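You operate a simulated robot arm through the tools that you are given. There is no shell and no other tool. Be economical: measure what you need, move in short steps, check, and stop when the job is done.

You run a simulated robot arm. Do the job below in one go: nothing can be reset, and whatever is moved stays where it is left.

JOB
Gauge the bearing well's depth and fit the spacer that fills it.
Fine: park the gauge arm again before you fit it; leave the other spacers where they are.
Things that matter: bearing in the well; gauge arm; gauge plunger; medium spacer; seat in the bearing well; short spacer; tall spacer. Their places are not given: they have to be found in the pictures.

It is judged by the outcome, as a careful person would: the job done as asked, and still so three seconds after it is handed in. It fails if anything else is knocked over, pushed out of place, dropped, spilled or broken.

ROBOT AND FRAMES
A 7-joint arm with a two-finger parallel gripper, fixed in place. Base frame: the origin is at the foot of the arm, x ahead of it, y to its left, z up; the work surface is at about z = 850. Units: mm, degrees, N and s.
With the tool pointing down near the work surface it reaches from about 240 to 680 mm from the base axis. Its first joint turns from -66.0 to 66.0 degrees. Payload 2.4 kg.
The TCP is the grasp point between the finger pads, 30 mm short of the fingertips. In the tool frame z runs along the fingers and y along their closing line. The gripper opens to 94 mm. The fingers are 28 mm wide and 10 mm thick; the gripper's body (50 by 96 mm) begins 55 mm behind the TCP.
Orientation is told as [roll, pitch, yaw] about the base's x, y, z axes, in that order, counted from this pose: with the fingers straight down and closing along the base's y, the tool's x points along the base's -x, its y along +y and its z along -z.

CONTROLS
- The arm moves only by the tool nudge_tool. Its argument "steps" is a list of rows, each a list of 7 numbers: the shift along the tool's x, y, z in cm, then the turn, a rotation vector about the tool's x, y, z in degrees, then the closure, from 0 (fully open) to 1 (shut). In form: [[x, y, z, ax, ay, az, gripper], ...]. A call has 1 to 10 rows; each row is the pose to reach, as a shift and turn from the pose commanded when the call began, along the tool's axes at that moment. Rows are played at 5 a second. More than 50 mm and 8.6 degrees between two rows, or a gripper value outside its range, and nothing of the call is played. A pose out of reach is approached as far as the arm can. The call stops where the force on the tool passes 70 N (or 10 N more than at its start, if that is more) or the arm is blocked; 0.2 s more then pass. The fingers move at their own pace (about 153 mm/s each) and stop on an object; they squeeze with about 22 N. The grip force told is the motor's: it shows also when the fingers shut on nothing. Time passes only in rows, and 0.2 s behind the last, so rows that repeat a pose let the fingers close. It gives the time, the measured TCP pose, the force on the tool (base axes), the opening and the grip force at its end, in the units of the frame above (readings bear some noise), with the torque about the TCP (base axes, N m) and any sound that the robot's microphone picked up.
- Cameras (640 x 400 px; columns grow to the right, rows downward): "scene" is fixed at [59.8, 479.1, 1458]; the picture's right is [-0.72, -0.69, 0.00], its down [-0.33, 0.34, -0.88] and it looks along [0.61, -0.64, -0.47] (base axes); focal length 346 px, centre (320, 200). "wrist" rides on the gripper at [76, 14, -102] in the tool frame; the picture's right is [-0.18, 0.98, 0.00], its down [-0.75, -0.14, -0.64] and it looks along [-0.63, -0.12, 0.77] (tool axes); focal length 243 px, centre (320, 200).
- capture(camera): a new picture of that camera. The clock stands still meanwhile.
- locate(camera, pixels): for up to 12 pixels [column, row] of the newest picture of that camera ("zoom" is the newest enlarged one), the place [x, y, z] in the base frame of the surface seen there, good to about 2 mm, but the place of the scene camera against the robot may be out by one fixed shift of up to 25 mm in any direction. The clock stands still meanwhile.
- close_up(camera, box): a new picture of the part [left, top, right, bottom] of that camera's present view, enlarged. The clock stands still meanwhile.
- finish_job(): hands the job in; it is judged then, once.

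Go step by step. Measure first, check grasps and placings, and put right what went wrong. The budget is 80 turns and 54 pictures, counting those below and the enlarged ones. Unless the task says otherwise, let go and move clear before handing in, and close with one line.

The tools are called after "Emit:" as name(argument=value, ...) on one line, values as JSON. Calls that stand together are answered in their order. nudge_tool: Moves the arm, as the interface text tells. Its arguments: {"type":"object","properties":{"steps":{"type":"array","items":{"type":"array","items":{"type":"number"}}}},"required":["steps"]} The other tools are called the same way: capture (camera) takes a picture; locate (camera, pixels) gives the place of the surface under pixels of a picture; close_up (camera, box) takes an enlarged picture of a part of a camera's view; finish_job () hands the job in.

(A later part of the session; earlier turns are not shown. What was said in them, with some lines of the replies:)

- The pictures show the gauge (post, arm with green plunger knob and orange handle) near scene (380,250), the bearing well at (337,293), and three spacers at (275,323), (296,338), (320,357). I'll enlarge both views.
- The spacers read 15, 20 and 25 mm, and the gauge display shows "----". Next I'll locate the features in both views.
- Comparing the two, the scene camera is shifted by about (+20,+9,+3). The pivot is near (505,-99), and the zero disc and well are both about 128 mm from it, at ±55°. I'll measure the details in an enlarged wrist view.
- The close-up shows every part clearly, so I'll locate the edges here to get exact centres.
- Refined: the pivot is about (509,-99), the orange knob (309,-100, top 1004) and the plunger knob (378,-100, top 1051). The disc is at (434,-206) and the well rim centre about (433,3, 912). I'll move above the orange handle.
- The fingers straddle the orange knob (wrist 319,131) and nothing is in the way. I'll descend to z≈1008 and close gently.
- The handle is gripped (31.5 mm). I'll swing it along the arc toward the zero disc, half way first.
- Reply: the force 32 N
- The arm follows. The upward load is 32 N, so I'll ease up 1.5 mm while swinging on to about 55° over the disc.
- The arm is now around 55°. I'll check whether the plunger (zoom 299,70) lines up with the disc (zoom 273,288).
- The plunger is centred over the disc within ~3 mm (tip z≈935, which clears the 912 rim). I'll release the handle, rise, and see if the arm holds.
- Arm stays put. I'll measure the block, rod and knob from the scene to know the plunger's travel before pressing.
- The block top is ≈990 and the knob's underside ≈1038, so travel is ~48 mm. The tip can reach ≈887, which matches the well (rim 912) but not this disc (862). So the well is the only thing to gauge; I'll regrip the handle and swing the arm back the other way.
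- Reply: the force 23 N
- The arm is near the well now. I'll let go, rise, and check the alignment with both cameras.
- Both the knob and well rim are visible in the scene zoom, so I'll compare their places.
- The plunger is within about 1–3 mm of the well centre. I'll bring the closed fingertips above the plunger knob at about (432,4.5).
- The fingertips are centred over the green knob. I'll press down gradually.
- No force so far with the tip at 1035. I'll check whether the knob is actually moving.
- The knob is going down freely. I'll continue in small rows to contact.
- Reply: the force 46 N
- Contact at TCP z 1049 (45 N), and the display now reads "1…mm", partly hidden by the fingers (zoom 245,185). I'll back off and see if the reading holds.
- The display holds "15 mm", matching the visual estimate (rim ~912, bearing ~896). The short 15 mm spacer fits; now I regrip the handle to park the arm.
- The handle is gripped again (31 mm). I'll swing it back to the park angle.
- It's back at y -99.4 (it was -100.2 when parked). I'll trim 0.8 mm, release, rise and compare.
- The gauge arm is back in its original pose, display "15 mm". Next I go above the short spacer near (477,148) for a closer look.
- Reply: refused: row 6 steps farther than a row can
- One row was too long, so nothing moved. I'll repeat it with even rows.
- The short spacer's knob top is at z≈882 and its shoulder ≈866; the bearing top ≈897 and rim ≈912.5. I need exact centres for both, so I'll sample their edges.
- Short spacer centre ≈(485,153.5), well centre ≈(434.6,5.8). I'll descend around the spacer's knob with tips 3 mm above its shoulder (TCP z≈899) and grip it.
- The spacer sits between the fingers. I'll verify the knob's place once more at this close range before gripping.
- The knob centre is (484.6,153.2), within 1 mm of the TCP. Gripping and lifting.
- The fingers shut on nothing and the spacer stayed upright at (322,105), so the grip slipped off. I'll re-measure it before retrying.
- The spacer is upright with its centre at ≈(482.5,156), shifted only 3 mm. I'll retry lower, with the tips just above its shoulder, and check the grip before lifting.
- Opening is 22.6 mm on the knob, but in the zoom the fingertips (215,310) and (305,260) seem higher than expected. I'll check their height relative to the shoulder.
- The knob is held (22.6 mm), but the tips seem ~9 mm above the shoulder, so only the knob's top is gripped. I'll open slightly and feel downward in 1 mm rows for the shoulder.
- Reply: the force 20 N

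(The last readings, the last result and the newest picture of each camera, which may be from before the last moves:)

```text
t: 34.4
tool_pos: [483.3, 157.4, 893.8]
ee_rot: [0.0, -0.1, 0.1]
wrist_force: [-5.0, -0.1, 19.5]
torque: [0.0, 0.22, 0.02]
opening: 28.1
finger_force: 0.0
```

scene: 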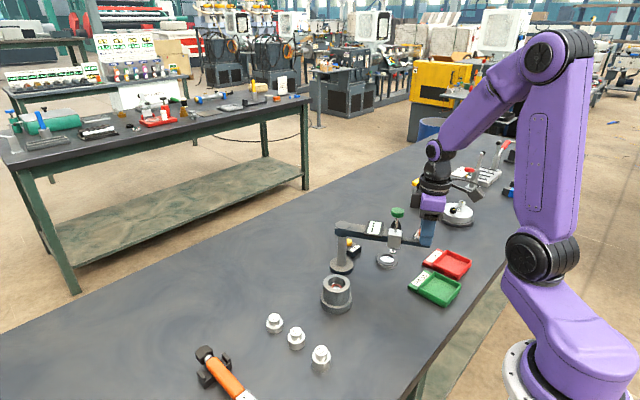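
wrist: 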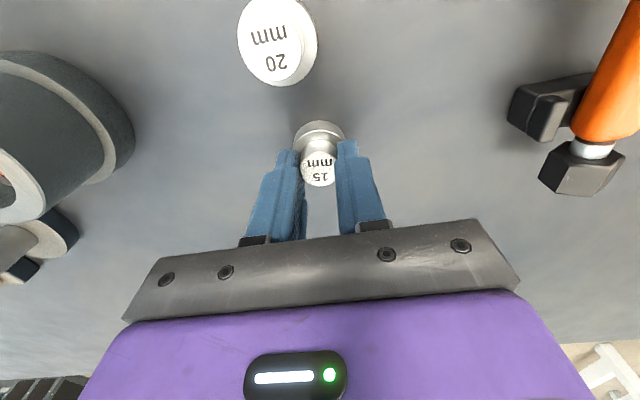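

Contact with the shoulder at TCP z≈894 (19.5 N), so the tips really are that low. I'll rise 1 mm, close fully, check, then lift a little.

Emit:
nudge_tool(steps=[[0, 0, -0.1, 0, 0, 0, 0.7], [0, 0, -0.1, 0, 0, 0, 1], [0, 0, -0.1, 0, 0, 0, 1], [0, 0, -0.1, 0, 0, 0, 1], [0, 0, -0.4, 0, 0, 0, 1], [0, 0, -0.8, 0, 0, 0, 1], [0, 0, -1.2, 0, 0, 0, 1], [0, 0, -1.2, 0, 0, 0, 1]])

Emit:
close_up(camera="scene", box=[235, 275, 335, 345])

```text
t: 36.2
tool_pos: [482.3, 157.0, 906.5]
ee_rot: [0.0, 0.0, 0.0]
wrist_force: [-0.1, 0.3, -0.8]
torque: [0.05, 0.0, 0.0]
opening: 22.5
finger_force: 21.8
```

```text
5.71 times, centred on (285, 310) of scene
```

zoom: 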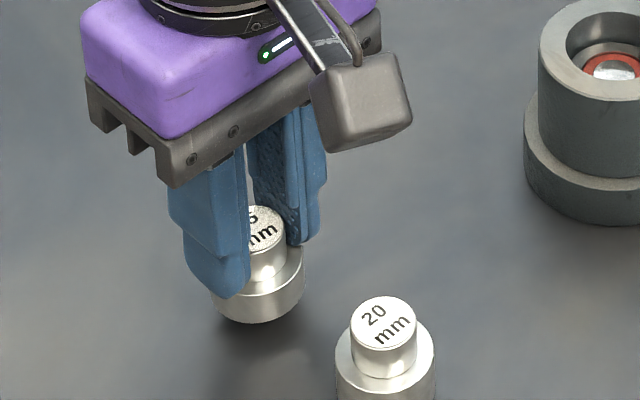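

The spacer is lifted clear of the table and held at 22.5 mm. I'll raise it further and look with the wrist camera.

Emit:
nudge_tool(steps=[[0, 0, -1.5, 0, 0, 0, 1], [0, 0, -3, 0, 0, 0, 1], [0, 0, -5, 0, 0, 0, 1], [0, 0, -7, 0, 0, 0, 1], [0, 0, -9, 0, 0, 0, 1], [0, 0, -9, 0, 0, 0, 1]])

Emit:
close_up(camera="wrist", box=[260, 100, 380, 220])

```text
t: 37.6
tool_pos: [483.0, 157.0, 996.0]
ee_rot: [0.0, 0.0, 0.0]
wrist_force: [-0.9, 0.1, -1.6]
torque: [0.0, 0.0, -0.02]
opening: 22.3
finger_force: 22.6
```

```text
3.33 times, centred on (320, 160) of wrist
```

zoom: 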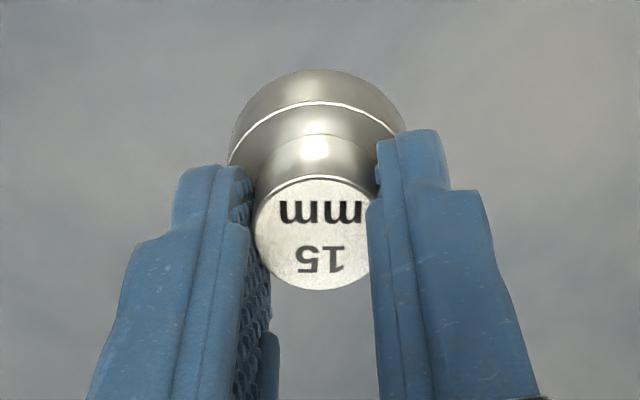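

Held upright, not tilted. I'll measure the knob's centre relative to the TCP.

Emit:
locate(camera="zoom", pixels=[[313, 183], [313, 286], [262, 235], [362, 235], [313, 240], [313, 110], [240, 160], [390, 130], [313, 85], [313, 150]])

```text
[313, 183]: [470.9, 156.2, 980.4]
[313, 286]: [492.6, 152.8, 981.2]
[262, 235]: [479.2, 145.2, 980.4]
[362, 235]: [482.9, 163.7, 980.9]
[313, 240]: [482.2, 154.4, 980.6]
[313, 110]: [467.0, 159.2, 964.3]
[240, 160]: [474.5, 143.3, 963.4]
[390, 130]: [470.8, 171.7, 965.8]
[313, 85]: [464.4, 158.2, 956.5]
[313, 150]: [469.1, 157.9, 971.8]
```

Knob centre (481.8,154.5), well (434.6,5.8). I'll carry it over the well at the present height and re-check.

Emit:
nudge_tool(steps=[[0.7, -2.3, 0, 0, 0, 0, 1], [1.6, -5, 0, 0, 0, 0, 1], [2.6, -8, 0, 0, 0, 0, 1], [3.5, -11, 0, 0, 0, 0, 1], [4.3, -13.5, 0, 0, 0, 0, 1], [4.75, -14.9, 0, 0, 0, 0, 1], [4.75, -14.9, 0, 0, 0, 0, 1]])

Emit:
close_up(camera="wrist", box=[260, 80, 380, 200])

Emit:
close_up(camera="scene", box=[285, 220, 385, 320])

```text
t: 39.2
tool_pos: [435.2, 8.0, 996.2]
ee_rot: [0.0, -0.1, 0.0]
wrist_force: [0.1, 0.6, -0.3]
torque: [0.0, 0.0, 0.0]
opening: 22.4
finger_force: 21.8
```

```text
3.33 times, centred on (320, 140) of wrist
```

zoom: 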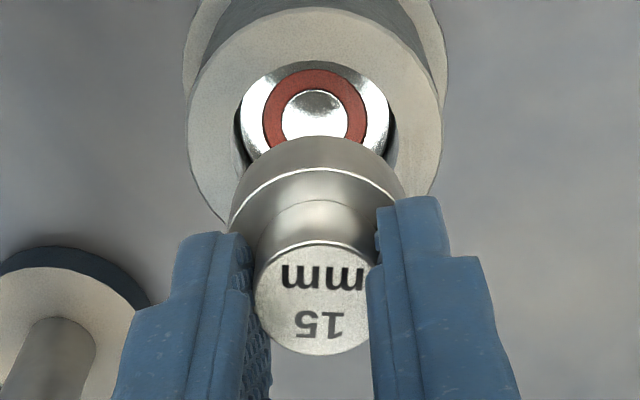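

```text
4.00 times, centred on (335, 270) of scene
```

zoom: 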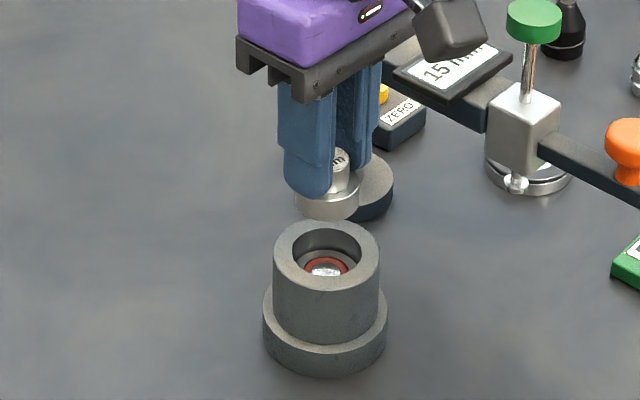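

Now I'll measure the held spacer against the rim from this view.

Emit:
locate(camera="wrist", pixels=[[282, 110], [355, 112], [318.5, 84], [287, 137], [350, 135], [294, 115], [343.5, 115], [318, 155.5], [318, 184], [304, 170], [332, 170], [300, 88]])

Emit:
locate(camera="zoom", pixels=[[277, 255], [377, 255], [326, 222], [326, 289], [292, 232], [360, 280], [293, 279], [360, 232], [300, 198], [356, 198], [330, 212], [345, 160]])

```text
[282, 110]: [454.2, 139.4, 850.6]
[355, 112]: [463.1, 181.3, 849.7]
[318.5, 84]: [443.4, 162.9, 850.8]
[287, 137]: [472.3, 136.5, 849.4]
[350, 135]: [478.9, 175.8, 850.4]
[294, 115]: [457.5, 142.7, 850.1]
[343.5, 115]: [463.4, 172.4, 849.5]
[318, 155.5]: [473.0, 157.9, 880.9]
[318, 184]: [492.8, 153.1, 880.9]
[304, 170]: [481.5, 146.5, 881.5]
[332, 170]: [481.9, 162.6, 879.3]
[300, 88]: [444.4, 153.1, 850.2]
```

```text
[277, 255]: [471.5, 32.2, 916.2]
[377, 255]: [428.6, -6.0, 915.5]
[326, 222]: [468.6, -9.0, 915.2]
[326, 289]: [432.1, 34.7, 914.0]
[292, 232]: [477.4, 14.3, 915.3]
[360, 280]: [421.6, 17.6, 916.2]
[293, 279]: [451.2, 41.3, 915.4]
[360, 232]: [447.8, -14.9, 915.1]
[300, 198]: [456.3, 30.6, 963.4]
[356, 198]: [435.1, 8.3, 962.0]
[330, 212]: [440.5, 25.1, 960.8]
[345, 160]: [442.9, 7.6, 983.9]
```

The scene view puts the spacer centre at ≈(450.8,14.2) and the well at ≈(449.8,13.7) in the same frame, so alignment is ~1 mm. The wrist points were from an older picture, so I'll take a fresh one.

Emit:
capture(camera="wrist")

Emit:
locate(camera="wrist", pixels=[[282, 110], [355, 112], [318.5, 84], [287, 137], [350, 135], [291, 95], [346, 92], [318, 155.5], [318, 184], [304, 170], [332, 170], [318, 170]])

```text
13 pictures are left
```

wrist: 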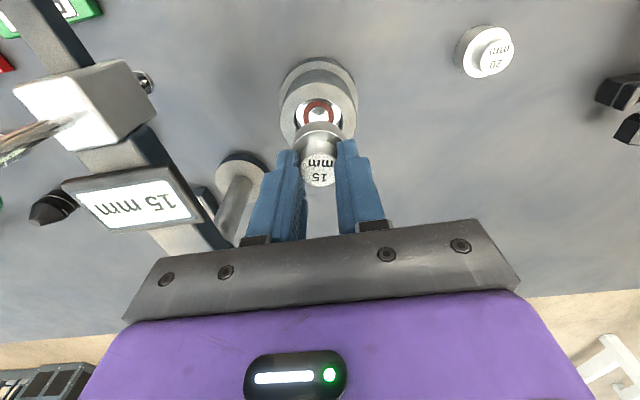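

```text
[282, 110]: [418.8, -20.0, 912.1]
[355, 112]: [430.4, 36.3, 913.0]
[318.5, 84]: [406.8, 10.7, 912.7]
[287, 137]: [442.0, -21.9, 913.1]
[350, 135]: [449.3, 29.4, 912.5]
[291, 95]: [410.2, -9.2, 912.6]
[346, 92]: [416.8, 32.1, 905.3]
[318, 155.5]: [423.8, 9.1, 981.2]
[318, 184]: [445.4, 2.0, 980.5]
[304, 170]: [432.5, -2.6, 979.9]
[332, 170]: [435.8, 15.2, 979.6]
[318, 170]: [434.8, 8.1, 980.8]
```

Wrist view: rim centre ≈(435,6.3), knob centre ≈(434.5,6.3), so they're aligned to under 1 mm. I'll lower it into the bore in small rows.

Emit:
nudge_tool(steps=[[0, 0, 1.5, 0, 0, 0, 1], [0, 0, 3, 0, 0, 0, 1], [0, 0, 3.5, 0, 0, 0, 1], [0, 0, 3.8, 0, 0, 0, 1], [0, 0, 4.1, 0, 0, 0, 1], [0, 0, 4.4, 0, 0, 0, 1], [0, 0, 4.4, 0, 0, 0, 1]])

Emit:
close_up(camera="scene", box=[285, 220, 385, 320])

```text
t: 40.8
tool_pos: [435.8, 8.0, 951.9]
ee_rot: [0.0, 0.0, -0.1]
wrist_force: [0.1, 0.2, -0.1]
torque: [-0.02, -0.03, 0.0]
opening: 22.3
finger_force: 21.3
```

```text
4.00 times, centred on (335, 270) of scene
```

zoom: 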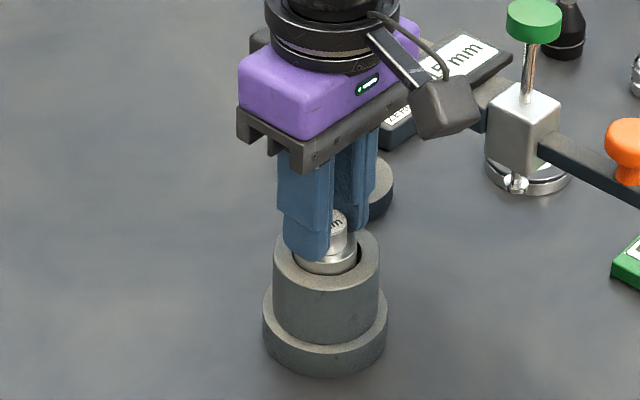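

The spacer is entering the bore with no force. I'll continue down in 1.5 mm rows to just about seated.

Emit:
nudge_tool(steps=[[0, 0, 0.2, 0, 0, 0, 1], [0, 0, 0.4, 0, 0, 0, 1], [0, 0, 0.55, 0, 0, 0, 1], [0, 0, 0.65, 0, 0, 0, 1], [0, 0, 0.75, 0, 0, 0, 1], [0, 0, 0.75, 0, 0, 0, 1]])

```text
t: 42.2
tool_pos: [435.2, 7.8, 945.2]
ee_rot: [0.0, -0.1, 0.0]
wrist_force: [0.1, -0.9, -1.1]
torque: [-0.01, 0.0, -0.01]
opening: 22.3
finger_force: 21.9
```

No contact yet at z 945.2. I'll creep on in 0.5 mm rows until I feel it seat.

Emit:
nudge_tool(steps=[[0, 0, 0.05, 0, 0, 0, 1], [0, 0, 0.1, 0, 0, 0, 1], [0, 0, 0.1, 0, 0, 0, 1]])

Emit:
nudge_tool(steps=[[0, 0, 0.05, 0, 0, 0, 1], [0, 0, 0.1, 0, 0, 0, 1], [0, 0, 0.1, 0, 0, 0, 1]])

Emit:
close_up(camera="scene", box=[285, 220, 385, 320])

```text
t: 43.0
tool_pos: [436.5, 7.8, 943.7]
ee_rot: [0.0, 0.0, 0.0]
wrist_force: [0.0, 1.0, -0.7]
torque: [0.0, 0.01, -0.03]
opening: 22.4
finger_force: 21.5
```

```text
t: 43.8
tool_pos: [435.7, 8.0, 942.4]
ee_rot: [-0.1, -0.1, 0.0]
wrist_force: [-0.7, -1.9, 14.2]
torque: [-0.08, 0.1, 0.08]
opening: 22.5
finger_force: 22.2
```

```text
4.00 times, centred on (335, 270) of scene
```

zoom: 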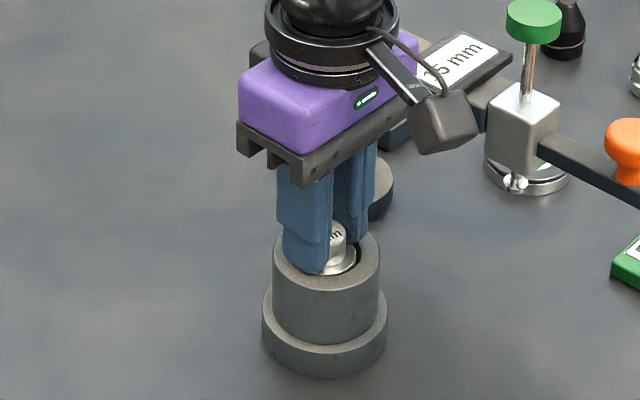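

14 N of contact at tip height 912.5, which is the flush/rim level. I'll release and rise straight up.

Emit:
nudge_tool(steps=[[0, 0, -0.1, 0, 0, 0, 0.9], [0, 0, -0.1, 0, 0, 0, 0.6], [0, 0, -0.1, 0, 0, 0, 0.55], [0, 0, -2, 0, 0, 0, 0.5], [0, 0, -5, 0, 0, 0, 0.5], [0, 0, -9.5, 0, 0, 0, 0.5], [0, 0, -14, 0, 0, 0, 0.5], [0, 0, -14, 0, 0, 0, 0.5]])

Emit:
capture(camera="wrist")

Emit:
close_up(camera="scene", box=[285, 220, 385, 320])

```text
t: 45.6
tool_pos: [436.8, 7.2, 1083.4]
ee_rot: [0.0, -0.1, 0.0]
wrist_force: [0.5, -0.5, -0.6]
torque: [0.0, 0.0, 0.01]
opening: 47.1
finger_force: 0.2
```

```text
10 pictures are left
```

wrist: 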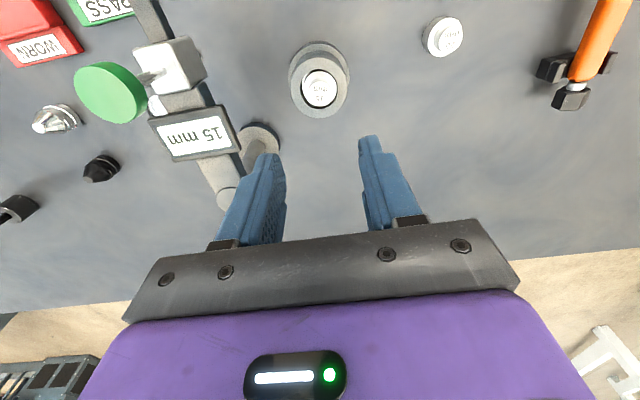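

```text
4.00 times, centred on (335, 270) of scene
```

zoom: 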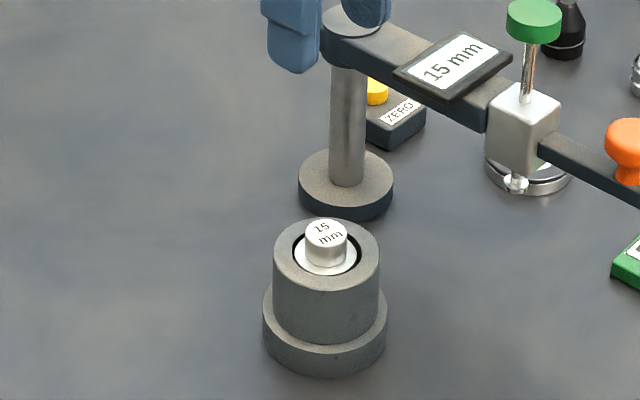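

The spacer sits in the bore. I'll check that its shoulder is flush and level with the rim.

Emit:
close_up(camera="wrist", box=[280, 30, 360, 130])

Emit:
locate(camera="wrist", pixels=[[319, 88], [304, 84], [335, 84], [318, 73], [293, 85], [346, 85], [319, 112], [319, 64]])

Emit:
close_up(camera="scene", box=[240, 210, 480, 380])

```text
4.00 times, centred on (320, 80) of wrist
```

zoom: 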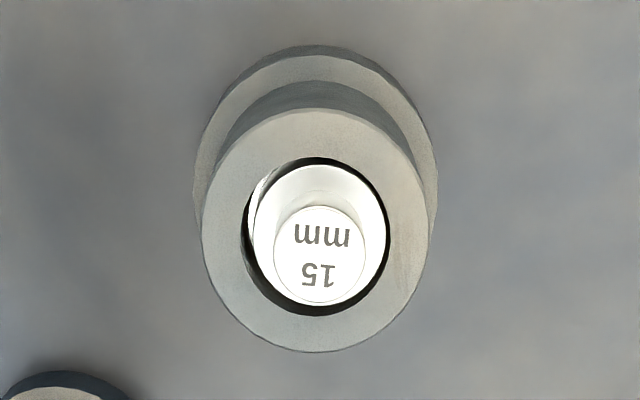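

```text
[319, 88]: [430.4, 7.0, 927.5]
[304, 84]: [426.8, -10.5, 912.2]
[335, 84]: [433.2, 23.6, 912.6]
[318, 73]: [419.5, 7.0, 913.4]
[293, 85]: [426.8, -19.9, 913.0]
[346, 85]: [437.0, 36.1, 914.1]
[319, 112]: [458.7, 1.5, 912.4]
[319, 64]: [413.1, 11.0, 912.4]
```

```text
2.35 times, centred on (360, 295) of scene
```

zoom: 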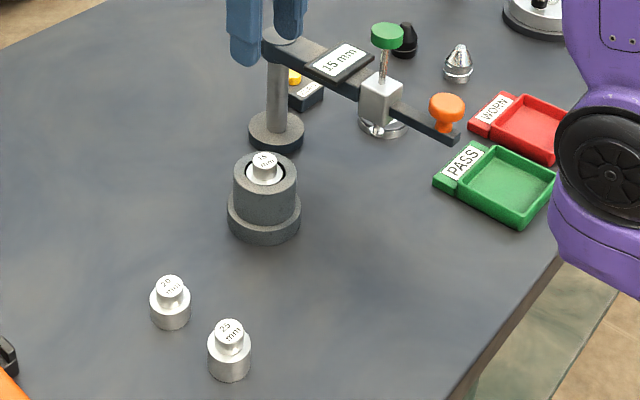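

The shoulder (912–913) is flush and level with the rim (913). The gauge arm is parked, the other two spacers are untouched, and the gripper is clear, so I'm handing in.

Emit:
finish_job()

```text
The job is handed in.
```

The well gauged 15 mm, so I parked the gauge arm and fitted the 15 mm (short) spacer, which sits flush with the rim; the first grip on it slipped and nudged it about 3 mm, but the other two spacers were not touched.
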